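You operate a simulated robot arm through the tools that you are given. There is no shell and no other tool. Be economical: measure what you need, move in short steps, check, and stop when the job is done.

Carry out the task below with a simulated robot arm. There is one attempt and no reset: what you move stays moved.

TASK
Put the bare film core and the grease dauber in the wire basket.
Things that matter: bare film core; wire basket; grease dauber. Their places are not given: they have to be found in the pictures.

It is judged by the outcome, as a careful person would: the job done as asked, and still so three seconds after it is handed in. It fails if anything else is knocked over, pushed out of place, dropped, spilled or broken.

THE ROBOT
A 7-joint arm with a two-finger parallel gripper, fixed in place. Base frame: the origin is at the foot of the arm, x ahead of it, y to its left, z up; the work surface is at about z = 0. Lengths are in m, angles in rad, forces in N, time in s.
With the tool pointing down near the work surface it reaches from about 0.22 to 0.58 m from the base axis. Its first joint turns from -1.152 to 1.152 rad. Payload 2.5 kg.
Tool frame: the origin (TCP) lies between the finger pads and is the grasp point; the fingertips stand 0.023 m ahead of it; z points along the fingers, y is the line along which they close. The gripper opens to 0.094 m. The fingers are 0.038 m wide and 0.01 m thick; the gripper's body (0.054 by 0.096 m) begins 0.039 m behind the TCP.
Orientation is that of the tool frame in the base frame, as a unit quaternion [w, x, y, z]. With the fingers straight down and closing along the base's y, the tool's x points along the base's -x, its y along +y and its z along -z.

THE INTERFACE
- The arm moves only by the tool arm_command. Its argument "series" is a list of rows, each a list of 2 entries, a list of its own where there are three numbers: the shift along the tool's x, y, z in units of 20 mm (1.0 is 20 mm), then the turn, a rotation vector about the tool's x, y, z in units of 4 degrees (1.0 is 4 degrees). In form: [[[tx, ty, tz], [wx, wy, wz]], ...]. A call has 1 to 8 rows; each row shifts and turns the commanded pose from where the row before left it, along the tool's axes as they then stand. "hand" is the closure, from 0 (fully open) to 1 (shut), set as the call begins (left out, the last holds). A call with a number of a shift or a turn outside -1 to 1 is refused whole. A row lasts 0.2 s, in which the tool goes at most 0.05 m and 0.15 rad; a call with a longer step from one row to the next is refused whole, and so is a gripper value outside its range. A pose out of reach is approached as far as the arm can. The call stops where the force on the tool passes 40 N (or 10 N more than at its start, if that is more) or the arm is blocked; 0.2 s more then pass. The fingers move at their own pace (about 0.108 m/s each) and stop on an object; they squeeze with about 29 N. The grip force told is the motor's: it shows also when the fingers shut on nothing. Time passes only in rows, and 0.2 s behind the last, so rows that do not move let the fingers close. It gives the time, the measured TCP pose, the force on the tool (base axes), the opening and the grip force at its end, in the units of the frame above (readings bear some noise).
- Cameras (640 x 400 px; columns grow to the right, rows downward): "scene" is fixed at [0.1064, -0.4096, 0.5267]; the picture's right is [0.88, -0.48, 0.00], its down [-0.35, -0.64, -0.68] and it looks along [0.33, 0.60, -0.73] (base axes); focal length 241 px, centre (320, 200). "wrist" rides on the gripper at [-0.039, 0, -0.044] in the tool frame; the picture's right is [0.00, -1.00, 0.00], its down [0.97, 0.00, -0.24] and it looks along [0.24, 0.00, 0.97] (tool axes); focal length 218 px, centre (320, 200).
- snapshot(camera): a new picture of that camera. No time passes.
- locate(camera, pixels): there is no depth. For up to 12 entries [column, row, z] of the newest picture of that camera ("zoom" is the newest enlarged one), the place [x, y] in the base frame at which the ray of that pixel passes the height z, good to about 0.002 m. No time passes.
- inspect(camera, box): a new picture of the part [left, top, right, bottom] of that camera's present view, enlarged. No time passes.
- hand_in(): hands the job in; it is judged then, once.

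Work in short steps. Measure before you move; look again where a grasp or a placing could have gone wrong, and mend it. You have 60 turns and 22 pictures in all, the two below and enlarged ones among them. Open the gripper and draw the arm clear of the work before you hand the job in, unless the task says otherwise; then end with one line.

The tools are called after "Request:" as a command line: name --argument value ..., lists and objects as JSON in quotes. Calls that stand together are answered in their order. arm_command: Moves the arm, as the interface text tells. Its arguments: {"type":"object","properties":{"series":{"type":"array","items":{"type":"array"}},"hand":{"type":"number"}},"required":["series"]} The other tools are called the same way: snapshot (camera) takes a picture; locate (camera, pixels) gives the place at which the rays of pixels pass given heights; inspect (camera, box) takes an enlarged picture of a part of a camera's view; hand_in () hands the job in.

At the start:

```text
time_s: 0.0
tcp_pos: [0.3344, -0.2022, 0.3442]
orientation: [0.001, 0.0, 1.0, 0.0]
wrist_force: [-0.4, 0.6, -0.2]
width: 0.0942
gripper_force: 0.0
```

scene: 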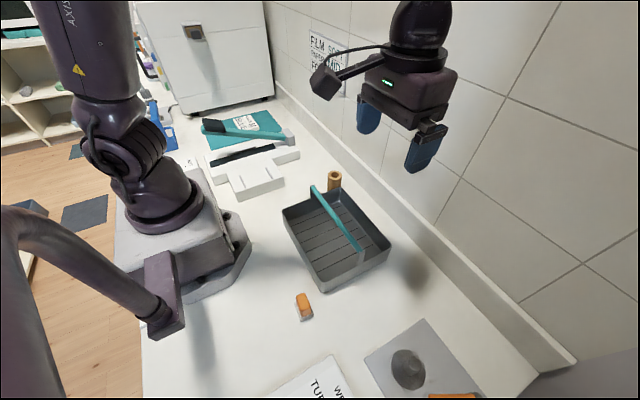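
wrist: 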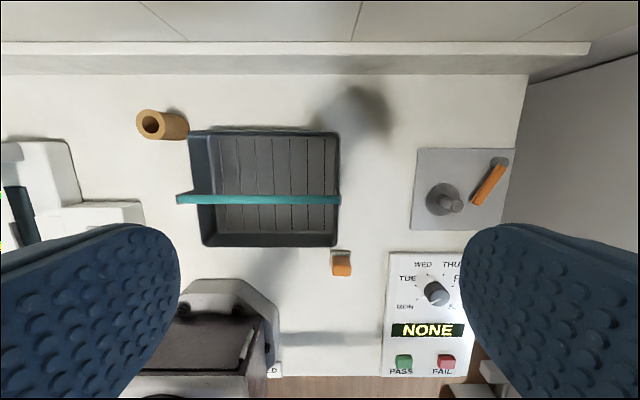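

The scene shows a tray with a teal handle, a tan tube, a small orange object and an orange thing on a plate. I'll enlarge these to identify them.

Request:
inspect --camera "wrist" --box '[120, 90, 360, 290]'

Request:
inspect --camera "scene" --box '[180, 90, 420, 330]'

Request:
inspect --camera "wrist" --box '[380, 130, 540, 230]'

```text
2.00 times, centred on (240, 190) of wrist
```

zoom: 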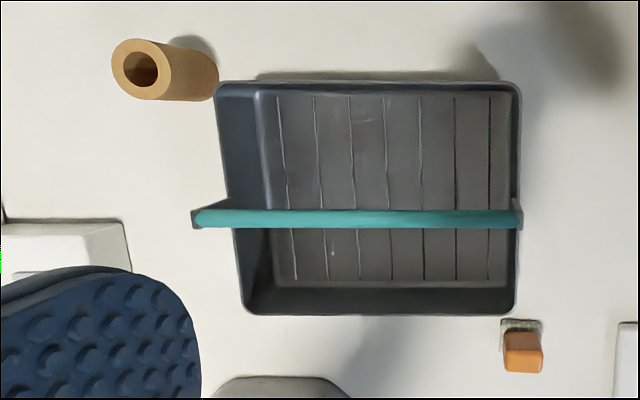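

```text
1.67 times, centred on (300, 210) of scene
```

zoom: 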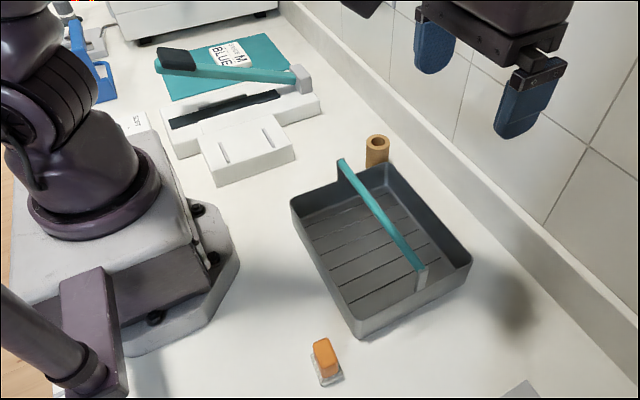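

```text
4.00 times, centred on (460, 180) of wrist
```

zoom: 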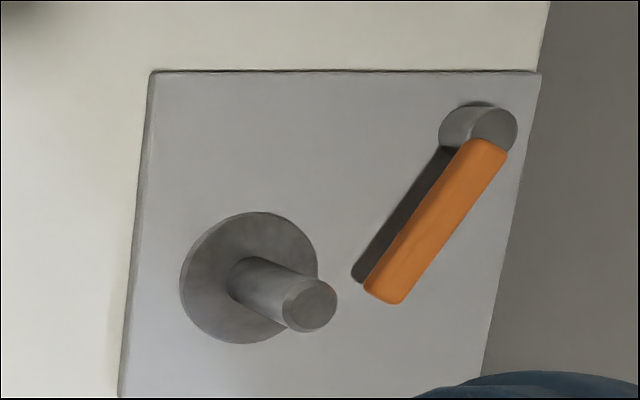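

The tan tube is the film core, and the small orange-topped felt piece is the dauber. The tray with the handle is the only container. I'll triangulate all three from both cameras.

Request:
locate --camera "wrist" --pixels '[[151, 124, 0.04], [151, 124, 0.06], [151, 124, 0.08], [342, 265, 0.0], [342, 265, 0.03], [342, 265, 0.05], [193, 132, 0.05], [340, 134, 0.05], [337, 246, 0.05], [203, 246, 0.05], [180, 199, 0.1], [341, 199, 0.1]]'

Request:
locate --camera "scene" --pixels '[[334, 174.6, 0.04], [334, 174.6, 0.06], [334, 174.6, 0.08], [301, 297, 0.03], [301, 297, 0.05], [305, 320, 0.0], [282, 211, 0.05], [342, 188, 0.05], [391, 246, 0.05], [325, 280, 0.05], [313, 187, 0.1], [361, 248, 0.1]]'

```text
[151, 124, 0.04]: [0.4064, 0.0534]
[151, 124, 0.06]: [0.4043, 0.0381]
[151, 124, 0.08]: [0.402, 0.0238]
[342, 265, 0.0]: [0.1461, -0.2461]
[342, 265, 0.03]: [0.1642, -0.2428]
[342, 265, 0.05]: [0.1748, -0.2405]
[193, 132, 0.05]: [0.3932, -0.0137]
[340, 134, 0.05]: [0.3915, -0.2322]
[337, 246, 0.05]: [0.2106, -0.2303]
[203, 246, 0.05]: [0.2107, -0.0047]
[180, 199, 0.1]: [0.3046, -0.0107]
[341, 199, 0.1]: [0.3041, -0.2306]
```

```text
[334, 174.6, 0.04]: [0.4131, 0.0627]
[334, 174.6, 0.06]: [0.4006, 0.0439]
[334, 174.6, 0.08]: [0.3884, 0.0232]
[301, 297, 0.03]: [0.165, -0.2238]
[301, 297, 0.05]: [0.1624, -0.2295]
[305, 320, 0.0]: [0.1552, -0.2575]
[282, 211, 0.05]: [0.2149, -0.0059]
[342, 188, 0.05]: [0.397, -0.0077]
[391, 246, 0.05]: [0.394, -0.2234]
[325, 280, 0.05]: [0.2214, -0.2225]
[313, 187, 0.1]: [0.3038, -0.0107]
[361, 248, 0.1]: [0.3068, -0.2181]
```

The film core is near (0.402, 0.037) with its top at about z 0.06. The tray spans x 0.21–0.395 and y -0.23 to -0.01, with the handle bar at x≈0.305, and the dauber is near (0.165, -0.235). I'll move above the dauber for a closer look.

Request:
arm_command --series '[[[1, -0.2, 0.8], [0, 0, 0]], [[1, -0.2, 0.8], [0, 0, 0]], [[1, -0.2, 0.8], [0, 0, 0]], [[1, -0.2, 0.8], [0, 0, 0]], [[1, -0.2, 0.8], [0, 0, 0]], [[1, -0.2, 0.8], [0, 0, 0]], [[1, -0.2, 0.8], [0, 0, 0]], [[1, -0.2, 0.8], [0, 0, 0]]]' --hand 0

Request:
snapshot --camera "wrist"

```text
time_s: 1.8
tcp_pos: [0.1724, -0.2357, 0.2161]
orientation: [0.0, -0.001, 1.0, 0.0]
wrist_force: [0.4, 0.8, 0.1]
width: 0.094
gripper_force: 0.0
```

```text
16 pictures are left
```

wrist: 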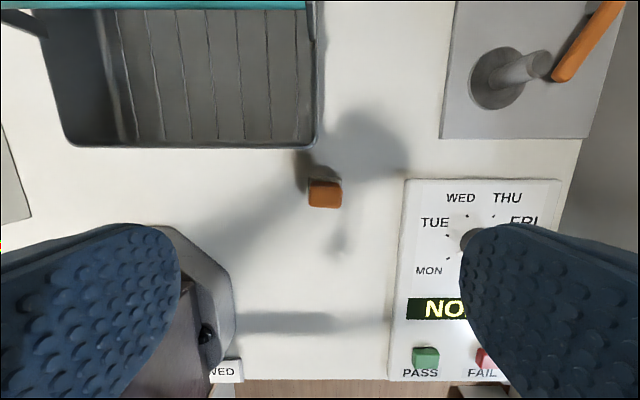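

The dauber is at about (323, 193). I'll enlarge it in both views.

Request:
inspect --camera "wrist" --box '[280, 130, 400, 230]'

Request:
inspect --camera "scene" --box '[264, 270, 344, 330]'

```text
4.00 times, centred on (340, 180) of wrist
```

zoom: 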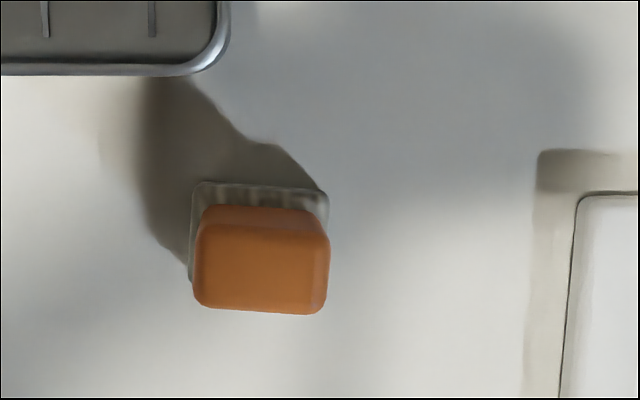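

```text
6.67 times, centred on (304, 300) of scene
```

zoom: 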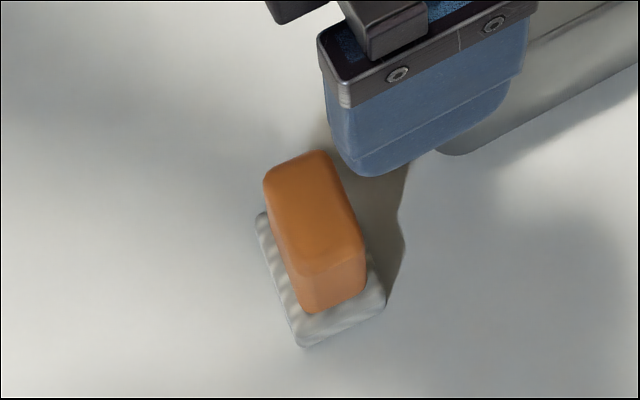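

Request:
locate --camera "wrist" --pixels '[[309.5, 175.8, 0.005], [342, 177.5, 0.005], [309, 207, 0.03], [341, 208, 0.03], [325.5, 196, 0.03], [325.5, 196, 0.045], [309, 207, 0.045], [341, 208, 0.045], [317, 145, 0.05]]'

Request:
locate --camera "zoom" --pixels '[[258, 215, 0.004], [305, 345, 0.002], [385, 303, 0.002], [315, 205, 0.03], [315, 205, 0.04], [315, 205, 0.05], [265, 185, 0.04], [318, 155, 0.04], [362, 250, 0.04], [300, 272, 0.04]]'

```text
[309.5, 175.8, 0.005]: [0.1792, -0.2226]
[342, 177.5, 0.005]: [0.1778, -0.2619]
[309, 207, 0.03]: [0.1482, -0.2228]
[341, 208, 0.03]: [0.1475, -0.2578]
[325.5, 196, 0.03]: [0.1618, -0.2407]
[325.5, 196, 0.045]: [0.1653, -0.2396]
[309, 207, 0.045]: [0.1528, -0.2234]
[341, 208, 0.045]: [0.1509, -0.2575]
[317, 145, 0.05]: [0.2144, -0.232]
```

```text
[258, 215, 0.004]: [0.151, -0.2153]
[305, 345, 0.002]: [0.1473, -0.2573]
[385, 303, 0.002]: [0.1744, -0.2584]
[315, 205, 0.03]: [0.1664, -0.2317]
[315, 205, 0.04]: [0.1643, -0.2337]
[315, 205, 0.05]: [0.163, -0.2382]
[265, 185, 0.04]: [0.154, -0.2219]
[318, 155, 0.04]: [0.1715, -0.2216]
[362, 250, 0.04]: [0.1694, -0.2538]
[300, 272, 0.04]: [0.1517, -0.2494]
```

The dauber is centred at (0.163, -0.239), about 0.045 tall and square to the base axes. Closing along y keeps the fingers clear of the tray, so I'll descend in two stages.

Request:
arm_command --series '[[[0.47, -0.16, 0.9], [0, 0, 0]], [[0, 0, 0.9], [0, 0, 0]], [[0, 0, 0.9], [0, 0, 0]], [[0, 0, 0.9], [0, 0, 0]], [[0, 0, 0.9], [0, 0, 0]], [[0, 0, 0.9], [0, 0, 0]], [[0, 0, 0.9], [0, 0, 0]]]'

Request:
snapshot --camera "wrist"

```text
time_s: 3.4
tcp_pos: [0.1656, -0.2364, 0.09]
orientation: [0.0, -0.001, 1.0, 0.0]
wrist_force: [-0.6, 0.3, -0.3]
width: 0.0942
gripper_force: 0.1
```

```text
13 pictures are left
```

wrist: 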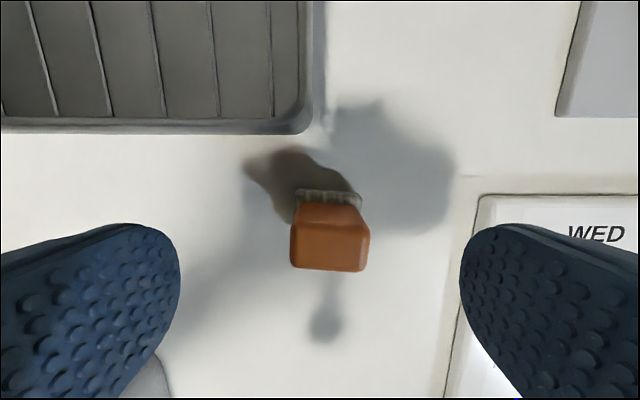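

The right finger may be near the white panel (edge at col ~470), so I'll measure that gap and the dauber.

Request:
locate --camera "wrist" --pixels '[[478, 200, 0.0], [478, 200, 0.03], [460, 300, 0.0], [460, 300, 0.03], [290, 268, 0.045], [369, 271, 0.045], [302, 224, 0.045], [360, 225, 0.045], [303, 125, 0.05]]'

```text
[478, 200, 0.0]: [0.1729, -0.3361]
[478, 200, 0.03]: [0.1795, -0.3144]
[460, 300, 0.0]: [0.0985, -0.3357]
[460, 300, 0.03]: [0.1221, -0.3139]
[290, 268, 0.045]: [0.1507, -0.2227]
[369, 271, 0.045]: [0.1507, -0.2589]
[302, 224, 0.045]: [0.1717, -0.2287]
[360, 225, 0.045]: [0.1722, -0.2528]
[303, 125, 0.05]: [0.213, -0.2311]
```

The gap is about 2 cm. I'll finish the descent to z≈0.036 and close.

Request:
arm_command --series '[[[0.15, -0.2, 0.5], [0, 0, 0]], [[0, 0, 0.6], [0, 0, 0]], [[0, 0, 0.6], [0, 0, 0]], [[0, 0, 0.5], [0, 0, 0]], [[0, 0, 0.45], [0, 0, 0]], [[0, 0, 0], [0, 0, 0]]]'

Request:
arm_command --series '[[[0, 0, 0], [0, 0, 0]], [[0, 0, 0], [0, 0, 0]], [[0, 0, 0], [0, 0, 0]]]' --hand 1

```text
time_s: 4.8
tcp_pos: [0.1622, -0.239, 0.0369]
orientation: [0.0, -0.001, 1.0, 0.001]
wrist_force: [0.8, 0.9, -0.9]
width: 0.094
gripper_force: 0.3
```

```text
time_s: 5.6
tcp_pos: [0.1613, -0.2402, 0.0372]
orientation: [0.0, 0.0, 1.0, 0.0]
wrist_force: [-0.3, 0.8, 4.1]
width: 0.0334
gripper_force: 29.0
```

The dauber is gripped (width 0.033). I'll lift it straight up, then carry it over the far half of the tray, beyond the handle.

Request:
arm_command --series '[[[0, 0, -0.5], [0, 0, 0]], [[0, 0, -1], [0, 0, 0]], [[0, 0, -1], [0, 0, 0]], [[0, 0, -1], [0, 0, 0]], [[0, 0, -1], [0, 0, 0]], [[0, 0, -1], [0, 0, 0]], [[0, 0, -1], [0, 0, 0]], [[0, 0, -1], [0, 0, 0]]]'

Request:
arm_command --series '[[[-1, 0.5, 0], [0, 0, 0]], [[-1, 0.5, 0], [0, 0, 0]], [[-1, 0.5, 0], [0, 0, 0]], [[-1, 0.5, 0], [0, 0, 0]], [[-1, 0.5, 0], [0, 0, 0]], [[-1, 0.5, 0], [0, 0, 0]], [[-1, 0.5, 0], [0, 0, 0]], [[-1, 0.5, 0], [0, 0, 0]]]'

Request:
arm_command --series '[[[-0.8, 0.2, 0], [0, 0, 0]], [[-0.7, 0, 0], [0, 0, 0]], [[0, 0, 0], [0, 0, 0]]]'

Request:
snapshot --camera "scene"

Request:
snapshot --camera "wrist"

```text
time_s: 7.4
tcp_pos: [0.1616, -0.2411, 0.1858]
orientation: [0.0, 0.0, 1.0, -0.001]
wrist_force: [0.7, 0.4, -0.9]
width: 0.0334
gripper_force: 28.7
```

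```text
time_s: 9.2
tcp_pos: [0.3218, -0.1607, 0.1866]
orientation: [0.0, 0.002, 1.0, 0.0]
wrist_force: [-0.5, -1.7, 0.5]
width: 0.0332
gripper_force: 28.4
```

```text
time_s: 10.0
tcp_pos: [0.3514, -0.1569, 0.1861]
orientation: [-0.001, 0.0, 1.0, 0.0]
wrist_force: [-1.1, -0.2, -0.3]
width: 0.0332
gripper_force: 28.9
```

```text
12 pictures are left
```

scene: 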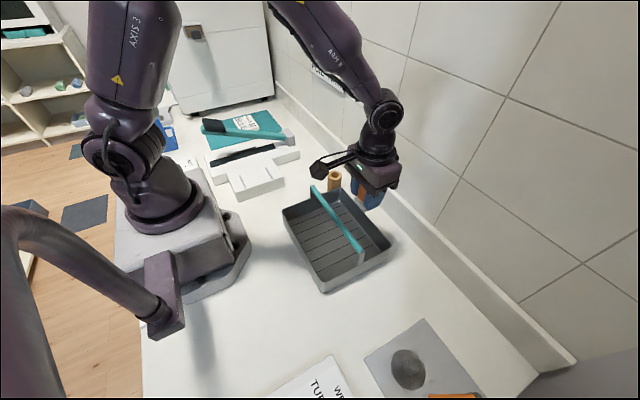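

```text
11 pictures are left
```

wrist: 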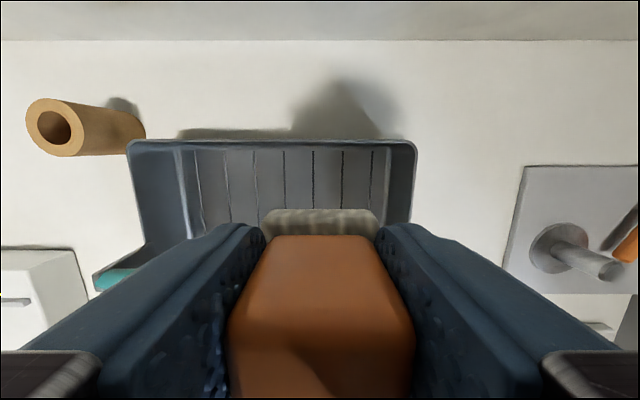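

There's a black box on a boom on the inner side of the gripper, and I need its height before lowering past the handle.

Request:
inspect --camera "scene" --box '[280, 120, 420, 220]'

Request:
locate --camera "scene" --pixels '[[316, 176, 0.15], [316, 176, 0.2], [316, 176, 0.22], [316, 176, 0.24], [316, 176, 0.26], [316, 176, 0.28], [316, 176, 0.3]]'

Request:
locate --camera "wrist" --pixels '[[134, 144, 0.05], [413, 144, 0.05], [190, 150, 0.05], [205, 222, 0.005], [387, 153, 0.05], [54, 130, 0.06], [54, 130, 0.07], [145, 122, 0.0], [130, 154, 0.0], [27, 125, 0.06], [82, 128, 0.06]]'

```text
4.00 times, centred on (350, 170) of scene
```

zoom: 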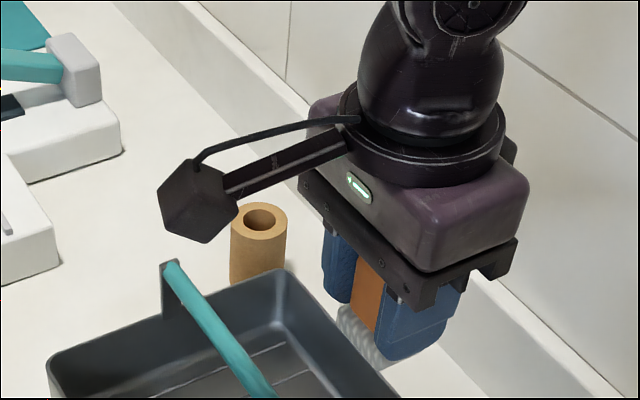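

```text
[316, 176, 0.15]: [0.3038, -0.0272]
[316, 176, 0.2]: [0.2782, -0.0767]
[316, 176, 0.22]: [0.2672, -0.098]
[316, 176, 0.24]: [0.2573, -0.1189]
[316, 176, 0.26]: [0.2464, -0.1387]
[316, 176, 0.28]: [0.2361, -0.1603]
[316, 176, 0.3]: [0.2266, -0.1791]
```

```text
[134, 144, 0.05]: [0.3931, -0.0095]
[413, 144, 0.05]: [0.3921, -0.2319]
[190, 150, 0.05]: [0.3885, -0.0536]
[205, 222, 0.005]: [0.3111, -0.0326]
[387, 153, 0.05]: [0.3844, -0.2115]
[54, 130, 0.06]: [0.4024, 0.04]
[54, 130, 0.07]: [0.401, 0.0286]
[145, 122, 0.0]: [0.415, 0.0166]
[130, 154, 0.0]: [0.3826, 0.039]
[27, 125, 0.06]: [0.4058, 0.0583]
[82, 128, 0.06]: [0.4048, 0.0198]
```

The box sits about 0.11 inward and 0.09 above the TCP, so it clears the handle and rim at release height. I'll lower to TCP z≈0.047.

Request:
arm_command --series '[[[-0.1, 0, 0.9], [0, 0, 0]], [[0, 0, 0.9], [0, 0, 0]], [[0, 0, 0.9], [0, 0, 0]], [[0, 0, 0.9], [0, 0, 0]], [[0, 0, 0.9], [0, 0, 0]], [[0, 0, 0.9], [0, 0, 0]], [[0, 0, 0.9], [0, 0, 0]], [[0, 0, 0.4], [0, 0, 0]]]'

Request:
snapshot --camera "scene"

```text
time_s: 11.8
tcp_pos: [0.3542, -0.157, 0.0538]
orientation: [0.001, 0.0, 1.0, 0.0]
wrist_force: [0.2, 0.5, -0.4]
width: 0.0331
gripper_force: 29.2
```

```text
9 pictures are left
```

scene: 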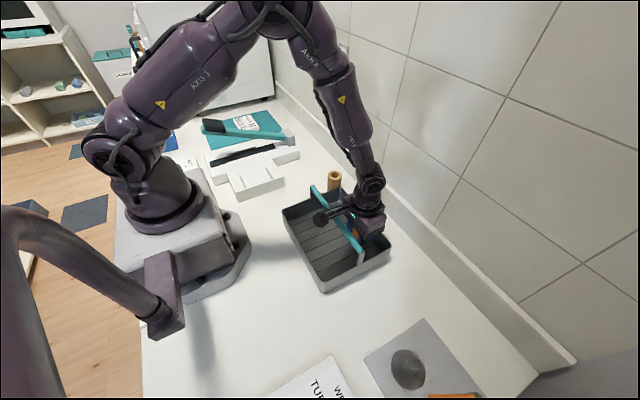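

Still no contact. I'll lower the last few millimetres in small steps.

Request:
arm_command --series '[[[0, 0, 0.2], [0, 0, 0]], [[0, 0, 0.2], [0, 0, 0]], [[0, 0, 0.1], [0, 0, 0]], [[0, 0, 0], [0, 0, 0]]]'

```text
time_s: 12.8
tcp_pos: [0.354, -0.1579, 0.0441]
orientation: [0.0, 0.0, 1.0, 0.001]
wrist_force: [0.5, -0.3, -0.7]
width: 0.0331
gripper_force: 28.9
```

Request:
arm_command --series '[[[0, 0, 0.12], [0, 0, 0]], [[0, 0, 0.06], [0, 0, 0]], [[0, 0, 0], [0, 0, 0]]]'

Request:
arm_command --series '[[[0, 0, 0], [0, 0, 0]], [[0, 0, 0], [0, 0, 0]], [[0, 0, 0], [0, 0, 0]]]' --hand 0.36

Request:
arm_command --series '[[[0, 0, -0.4], [0, 0, 0]], [[0, 0, -0.8], [0, 0, 0]], [[0, 0, -1], [0, 0, 0]], [[0, 0, -1], [0, 0, 0]], [[0, 0, -1], [0, 0, 0]], [[0, 0, -1], [0, 0, 0]], [[0, 0, -1], [0, 0, 0]], [[0, 0, -1], [0, 0, 0]]]'

Request:
snapshot --camera "wrist"

```text
time_s: 13.6
tcp_pos: [0.3541, -0.1583, 0.0398]
orientation: [0.0, 0.0, 1.0, 0.0]
wrist_force: [-5.1, 1.3, 17.2]
width: 0.0331
gripper_force: 29.1
```

```text
time_s: 14.4
tcp_pos: [0.3545, -0.1572, 0.0411]
orientation: [0.001, 0.0, 1.0, 0.0]
wrist_force: [-0.8, 0.4, 0.5]
width: 0.0605
gripper_force: 0.2
```

```text
time_s: 16.2
tcp_pos: [0.3542, -0.1565, 0.1824]
orientation: [-0.001, 0.001, 1.0, 0.0]
wrist_force: [0.1, -0.5, -0.3]
width: 0.0604
gripper_force: 0.0
```

```text
8 pictures are left
```

wrist: 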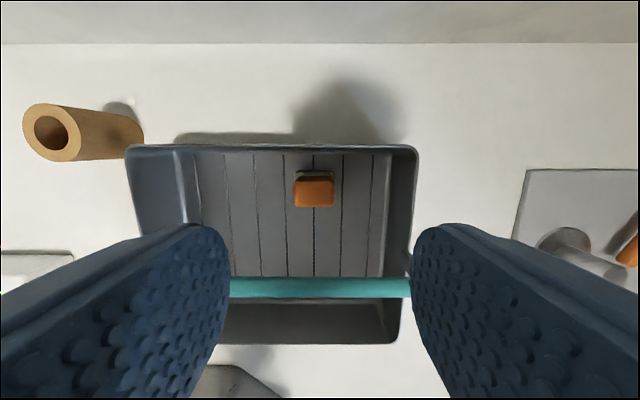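

The dauber stands upright in the tray. Next I'll move over the film core for a precise measurement.

Request:
arm_command --series '[[[-0.3, 1, 0], [0, 0, 0]], [[-0.3, 1, 0], [0, 0, 0]], [[-0.3, 1, 0], [0, 0, 0]], [[-0.3, 1, 0], [0, 0, 0]], [[-0.3, 1, 0], [0, 0, 0]], [[-0.3, 1, 0], [0, 0, 0]], [[-0.3, 1, 0], [0, 0, 0]], [[-0.3, 1, 0], [0, 0, 0]]]'

Request:
arm_command --series '[[[0, 0.8, 0], [0, 0, 0]], [[0, 0.9, 0], [0, 0, 0]], [[0, 0, 0], [0, 0, 0]]]' --hand 0.0

Request:
snapshot --camera "wrist"

```text
time_s: 18.0
tcp_pos: [0.4015, 0.0032, 0.1836]
orientation: [0.001, 0.0, 1.0, -0.001]
wrist_force: [0.2, 0.3, -0.4]
width: 0.06
gripper_force: 0.0
```

```text
time_s: 18.8
tcp_pos: [0.4012, 0.0369, 0.1857]
orientation: [-0.001, 0.0, 1.0, 0.0]
wrist_force: [0.2, -0.2, -0.2]
width: 0.094
gripper_force: 0.1
```

```text
7 pictures are left
```

wrist: 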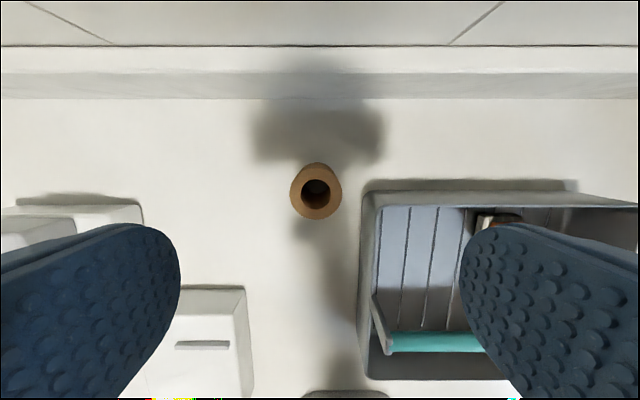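

Request:
locate --camera "wrist" --pixels '[[316, 196, 0.06], [290, 194, 0.06], [342, 194, 0.06], [316, 174, 0.06], [316, 220, 0.06], [316, 163, 0.0], [316, 196, 0.05], [316, 196, 0.07], [372, 197, 0.05], [360, 374, 0.05], [362, 374, 0.04], [365, 200, 0.04]]'

```text
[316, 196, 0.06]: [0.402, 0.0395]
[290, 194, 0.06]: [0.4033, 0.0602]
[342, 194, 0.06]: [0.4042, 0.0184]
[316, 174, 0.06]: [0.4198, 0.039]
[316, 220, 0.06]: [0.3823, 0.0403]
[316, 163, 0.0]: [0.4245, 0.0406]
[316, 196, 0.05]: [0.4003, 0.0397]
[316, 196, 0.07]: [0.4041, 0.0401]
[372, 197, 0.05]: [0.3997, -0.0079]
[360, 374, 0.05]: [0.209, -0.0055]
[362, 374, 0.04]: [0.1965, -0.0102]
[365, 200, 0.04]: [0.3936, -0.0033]
```

The core is centred at (0.402, 0.040) with a diameter of about 0.041, and the tray edge is at y≈-0.006. An opening of 0.058 with the hand slightly outward clears both, so I'll pre-shape the fingers and descend most of the way.

Request:
arm_command --series '[[[-0.38, 0.17, 0], [0, 0, 0]], [[0, 0, 0.8], [0, 0, 0]], [[0, 0, 0.9], [0, 0, 0]], [[0, 0, 0.9], [0, 0, 0]], [[0, 0, 0.9], [0, 0, 0]], [[0, 0, 0.6], [0, 0, 0]], [[0, 0, 0], [0, 0, 0]]]' --hand 0.385

Request:
snapshot --camera "wrist"

```text
time_s: 20.4
tcp_pos: [0.4094, 0.0398, 0.1032]
orientation: [0.0, 0.0, 1.0, 0.0]
wrist_force: [-0.6, -0.3, 0.0]
width: 0.0578
gripper_force: 0.0
```

```text
6 pictures are left
```

wrist: 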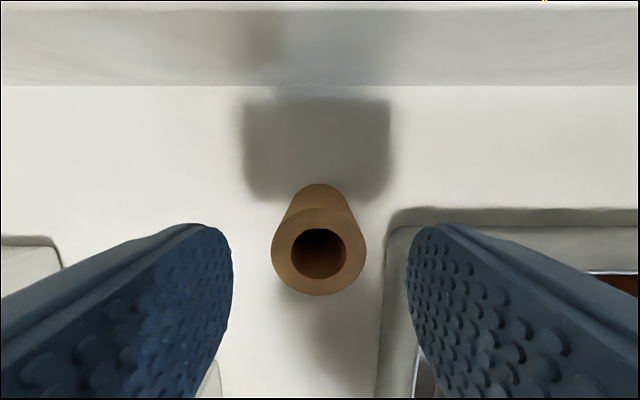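

Request:
locate --camera "wrist" --pixels '[[388, 225, 0.05], [388, 225, 0.04], [388, 225, 0.0], [382, 300, 0.05], [400, 212, 0.05], [271, 250, 0.06], [366, 250, 0.06], [319, 250, 0.06]]'

Request:
inspect --camera "wrist" --box '[340, 180, 480, 280]'

```text
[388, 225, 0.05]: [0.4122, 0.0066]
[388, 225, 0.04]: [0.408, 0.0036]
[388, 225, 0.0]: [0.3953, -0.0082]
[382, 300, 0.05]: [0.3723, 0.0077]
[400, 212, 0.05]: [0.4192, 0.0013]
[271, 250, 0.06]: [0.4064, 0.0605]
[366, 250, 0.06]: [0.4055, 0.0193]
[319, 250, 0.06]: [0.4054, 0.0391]
```

```text
4.00 times, centred on (410, 230) of wrist
```

zoom: 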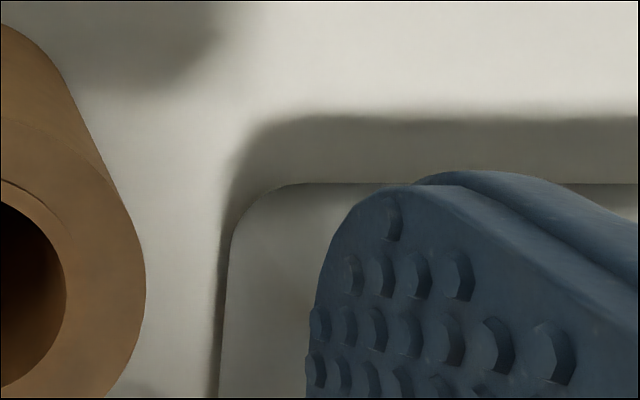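

The edge at col 388 is the foot of the tray's outer wall, which puts it at y≈-0.008. That leaves about 9 mm between it and the finger, so I'll descend to z≈0.045 and grip.

Request:
arm_command --series '[[[0, 0, 0.6], [0, 0, 0]], [[0, 0, 0.6], [0, 0, 0]], [[0, 0, 0.6], [0, 0, 0]], [[0, 0, 0.6], [0, 0, 0]], [[0, 0, 0.5], [0, 0, 0]], [[0, 0, 0], [0, 0, 0]]]'

Request:
arm_command --series '[[[0, 0, 0], [0, 0, 0]], [[0, 0, 0], [0, 0, 0]], [[0, 0, 0], [0, 0, 0]]]' --hand 1

Request:
arm_command --series '[[[0, 0, -0.5], [0, 0, 0]], [[0, 0, -1], [0, 0, 0]], [[0, 0, -1], [0, 0, 0]], [[0, 0, -1], [0, 0, 0]], [[0, 0, -1], [0, 0, 0]], [[0, 0, -1], [0, 0, 0]], [[0, 0, -1], [0, 0, 0]], [[0, 0, -1], [0, 0, 0]]]'

```text
time_s: 21.8
tcp_pos: [0.4101, 0.0401, 0.0443]
orientation: [0.0, 0.0, 1.0, 0.001]
wrist_force: [-0.7, -0.5, 0.4]
width: 0.0577
gripper_force: 0.2
```

```text
time_s: 22.6
tcp_pos: [0.4103, 0.0397, 0.0438]
orientation: [0.0, 0.0, 1.0, 0.0]
wrist_force: [-0.5, 0.0, 0.0]
width: 0.04
gripper_force: 28.9
```

```text
time_s: 24.4
tcp_pos: [0.4095, 0.0418, 0.1918]
orientation: [0.0, 0.0, 1.0, 0.0]
wrist_force: [-0.2, 1.2, -1.0]
width: 0.0399
gripper_force: 29.1
```

The core is held (width 0.040). I'll move above the far half of the tray at y≈-0.078, beside the dauber.

Request:
arm_command --series '[[[0.4, -0.9, 0], [0, 0, 0]], [[0.4, -0.9, 0], [0, 0, 0]], [[0.4, -0.9, 0], [0, 0, 0]], [[0.4, -0.9, 0], [0, 0, 0]], [[0.4, -0.9, 0], [0, 0, 0]], [[0.4, -0.9, 0], [0, 0, 0]], [[0.2, -0.55, 0], [0, 0, 0]], [[0, 0, 0], [0, 0, 0]]]'

Request:
snapshot --camera "wrist"

```text
time_s: 26.2
tcp_pos: [0.3557, -0.0784, 0.1926]
orientation: [0.0, 0.0, 1.0, 0.0]
wrist_force: [0.4, 0.1, -0.6]
width: 0.0393
gripper_force: 29.1
```

```text
4 pictures are left
```

wrist: 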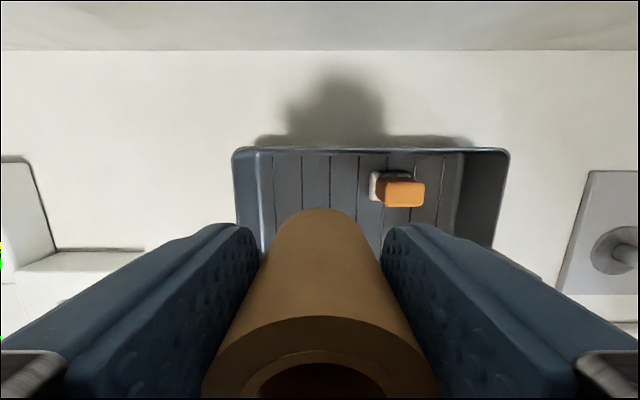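

The path is clear. I'll lower the core to just above the tray floor, then ease it down.

Request:
arm_command --series '[[[0, 0, 0.9], [0, 0, 0]], [[0, 0, 0.9], [0, 0, 0]], [[0, 0, 0.9], [0, 0, 0]], [[0, 0, 0.9], [0, 0, 0]], [[0, 0, 0.9], [0, 0, 0]], [[0, 0, 0.9], [0, 0, 0]], [[0, 0, 0.9], [0, 0, 0]], [[0, 0, 0.5], [0, 0, 0]]]'

Request:
arm_command --series '[[[0, 0, 0.2], [0, 0, 0]], [[0, 0, 0.13], [0, 0, 0]], [[0, 0, 0], [0, 0, 0]]]'

```text
time_s: 28.0
tcp_pos: [0.358, -0.0795, 0.0571]
orientation: [0.0, 0.0, 1.0, 0.0]
wrist_force: [0.0, 0.5, 0.2]
width: 0.0394
gripper_force: 29.2
```

```text
time_s: 28.8
tcp_pos: [0.3576, -0.0788, 0.0513]
orientation: [0.001, 0.001, 1.0, 0.0]
wrist_force: [-0.9, -0.1, -0.5]
width: 0.0395
gripper_force: 28.6
```

Request:
arm_command --series '[[[0, 0, 0.12], [0, 0, 0]], [[0, 0, 0.06], [0, 0, 0]], [[0, 0, 0], [0, 0, 0]]]'

```text
time_s: 29.6
tcp_pos: [0.3577, -0.0788, 0.0472]
orientation: [0.0, 0.0, 1.0, -0.001]
wrist_force: [-0.9, 1.0, 3.5]
width: 0.0392
gripper_force: 29.0
```

Contact is at 3.5 N, so the core is on the tray floor. I'll open partway and rise straight up.

Request:
arm_command --series '[[[0, 0, 0], [0, 0, 0]], [[0, 0, 0], [0, 0, 0]], [[0, 0, 0], [0, 0, 0]]]' --hand 0.37

Request:
arm_command --series '[[[0, 0, -0.4], [0, 0, 0]], [[0, 0, -0.8], [0, 0, 0]], [[0, 0, -1], [0, 0, 0]], [[0, 0, -1], [0, 0, 0]], [[0, 0, -1], [0, 0, 0]], [[0, 0, -1], [0, 0, 0]], [[0, 0, -1], [0, 0, 0]], [[0, 0, -1], [0, 0, 0]]]'

Request:
arm_command --series '[[[0, 0, -1], [0, 0, 0]], [[0, 0, -1], [0, 0, 0]], [[0, 0, -1], [0, 0, 0]], [[0, 0, -1], [0, 0, 0]], [[0, 0, -1], [0, 0, 0]], [[0, 0, -1], [0, 0, 0]], [[0, 0, 0], [0, 0, 0]]]' --hand 0

Request:
snapshot --camera "wrist"

Request:
snapshot --camera "scene"

```text
time_s: 30.4
tcp_pos: [0.3577, -0.0799, 0.0473]
orientation: [0.0, 0.0, 1.0, 0.0]
wrist_force: [0.2, 0.4, -0.2]
width: 0.0593
gripper_force: 0.1
```

```text
time_s: 32.2
tcp_pos: [0.3573, -0.077, 0.1909]
orientation: [-0.001, 0.0, 1.0, 0.0]
wrist_force: [0.2, 0.7, -0.5]
width: 0.0593
gripper_force: 0.1
```

```text
time_s: 33.8
tcp_pos: [0.3575, -0.0777, 0.3109]
orientation: [0.0, -0.001, 1.0, 0.0]
wrist_force: [-0.3, -0.8, -0.3]
width: 0.094
gripper_force: 0.0
```

```text
3 pictures are left
```

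wrist: 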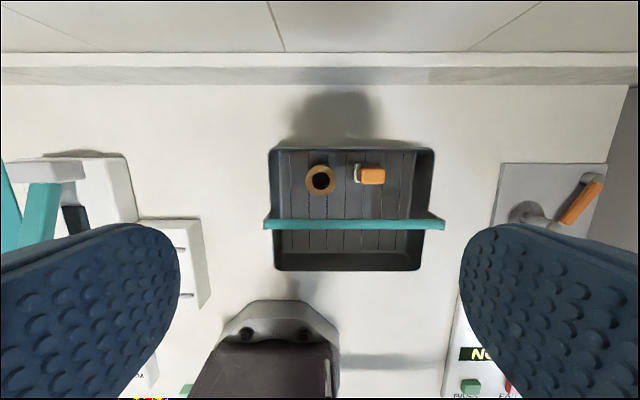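

```text
2 pictures are left
```

scene: 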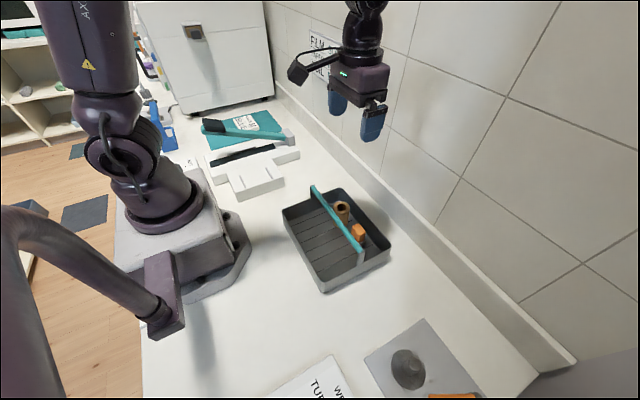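

Both pieces stand in the tray, the tray and everything else are where they were, and the arm is clear with the gripper open. I'll hand it in.

Request:
hand_in

```text
The job is handed in.
```

The bare film core and the grease dauber are both standing in the tray with the teal handle, and nothing else was moved; I took that tray to be the wire basket because it was the only container I could see.
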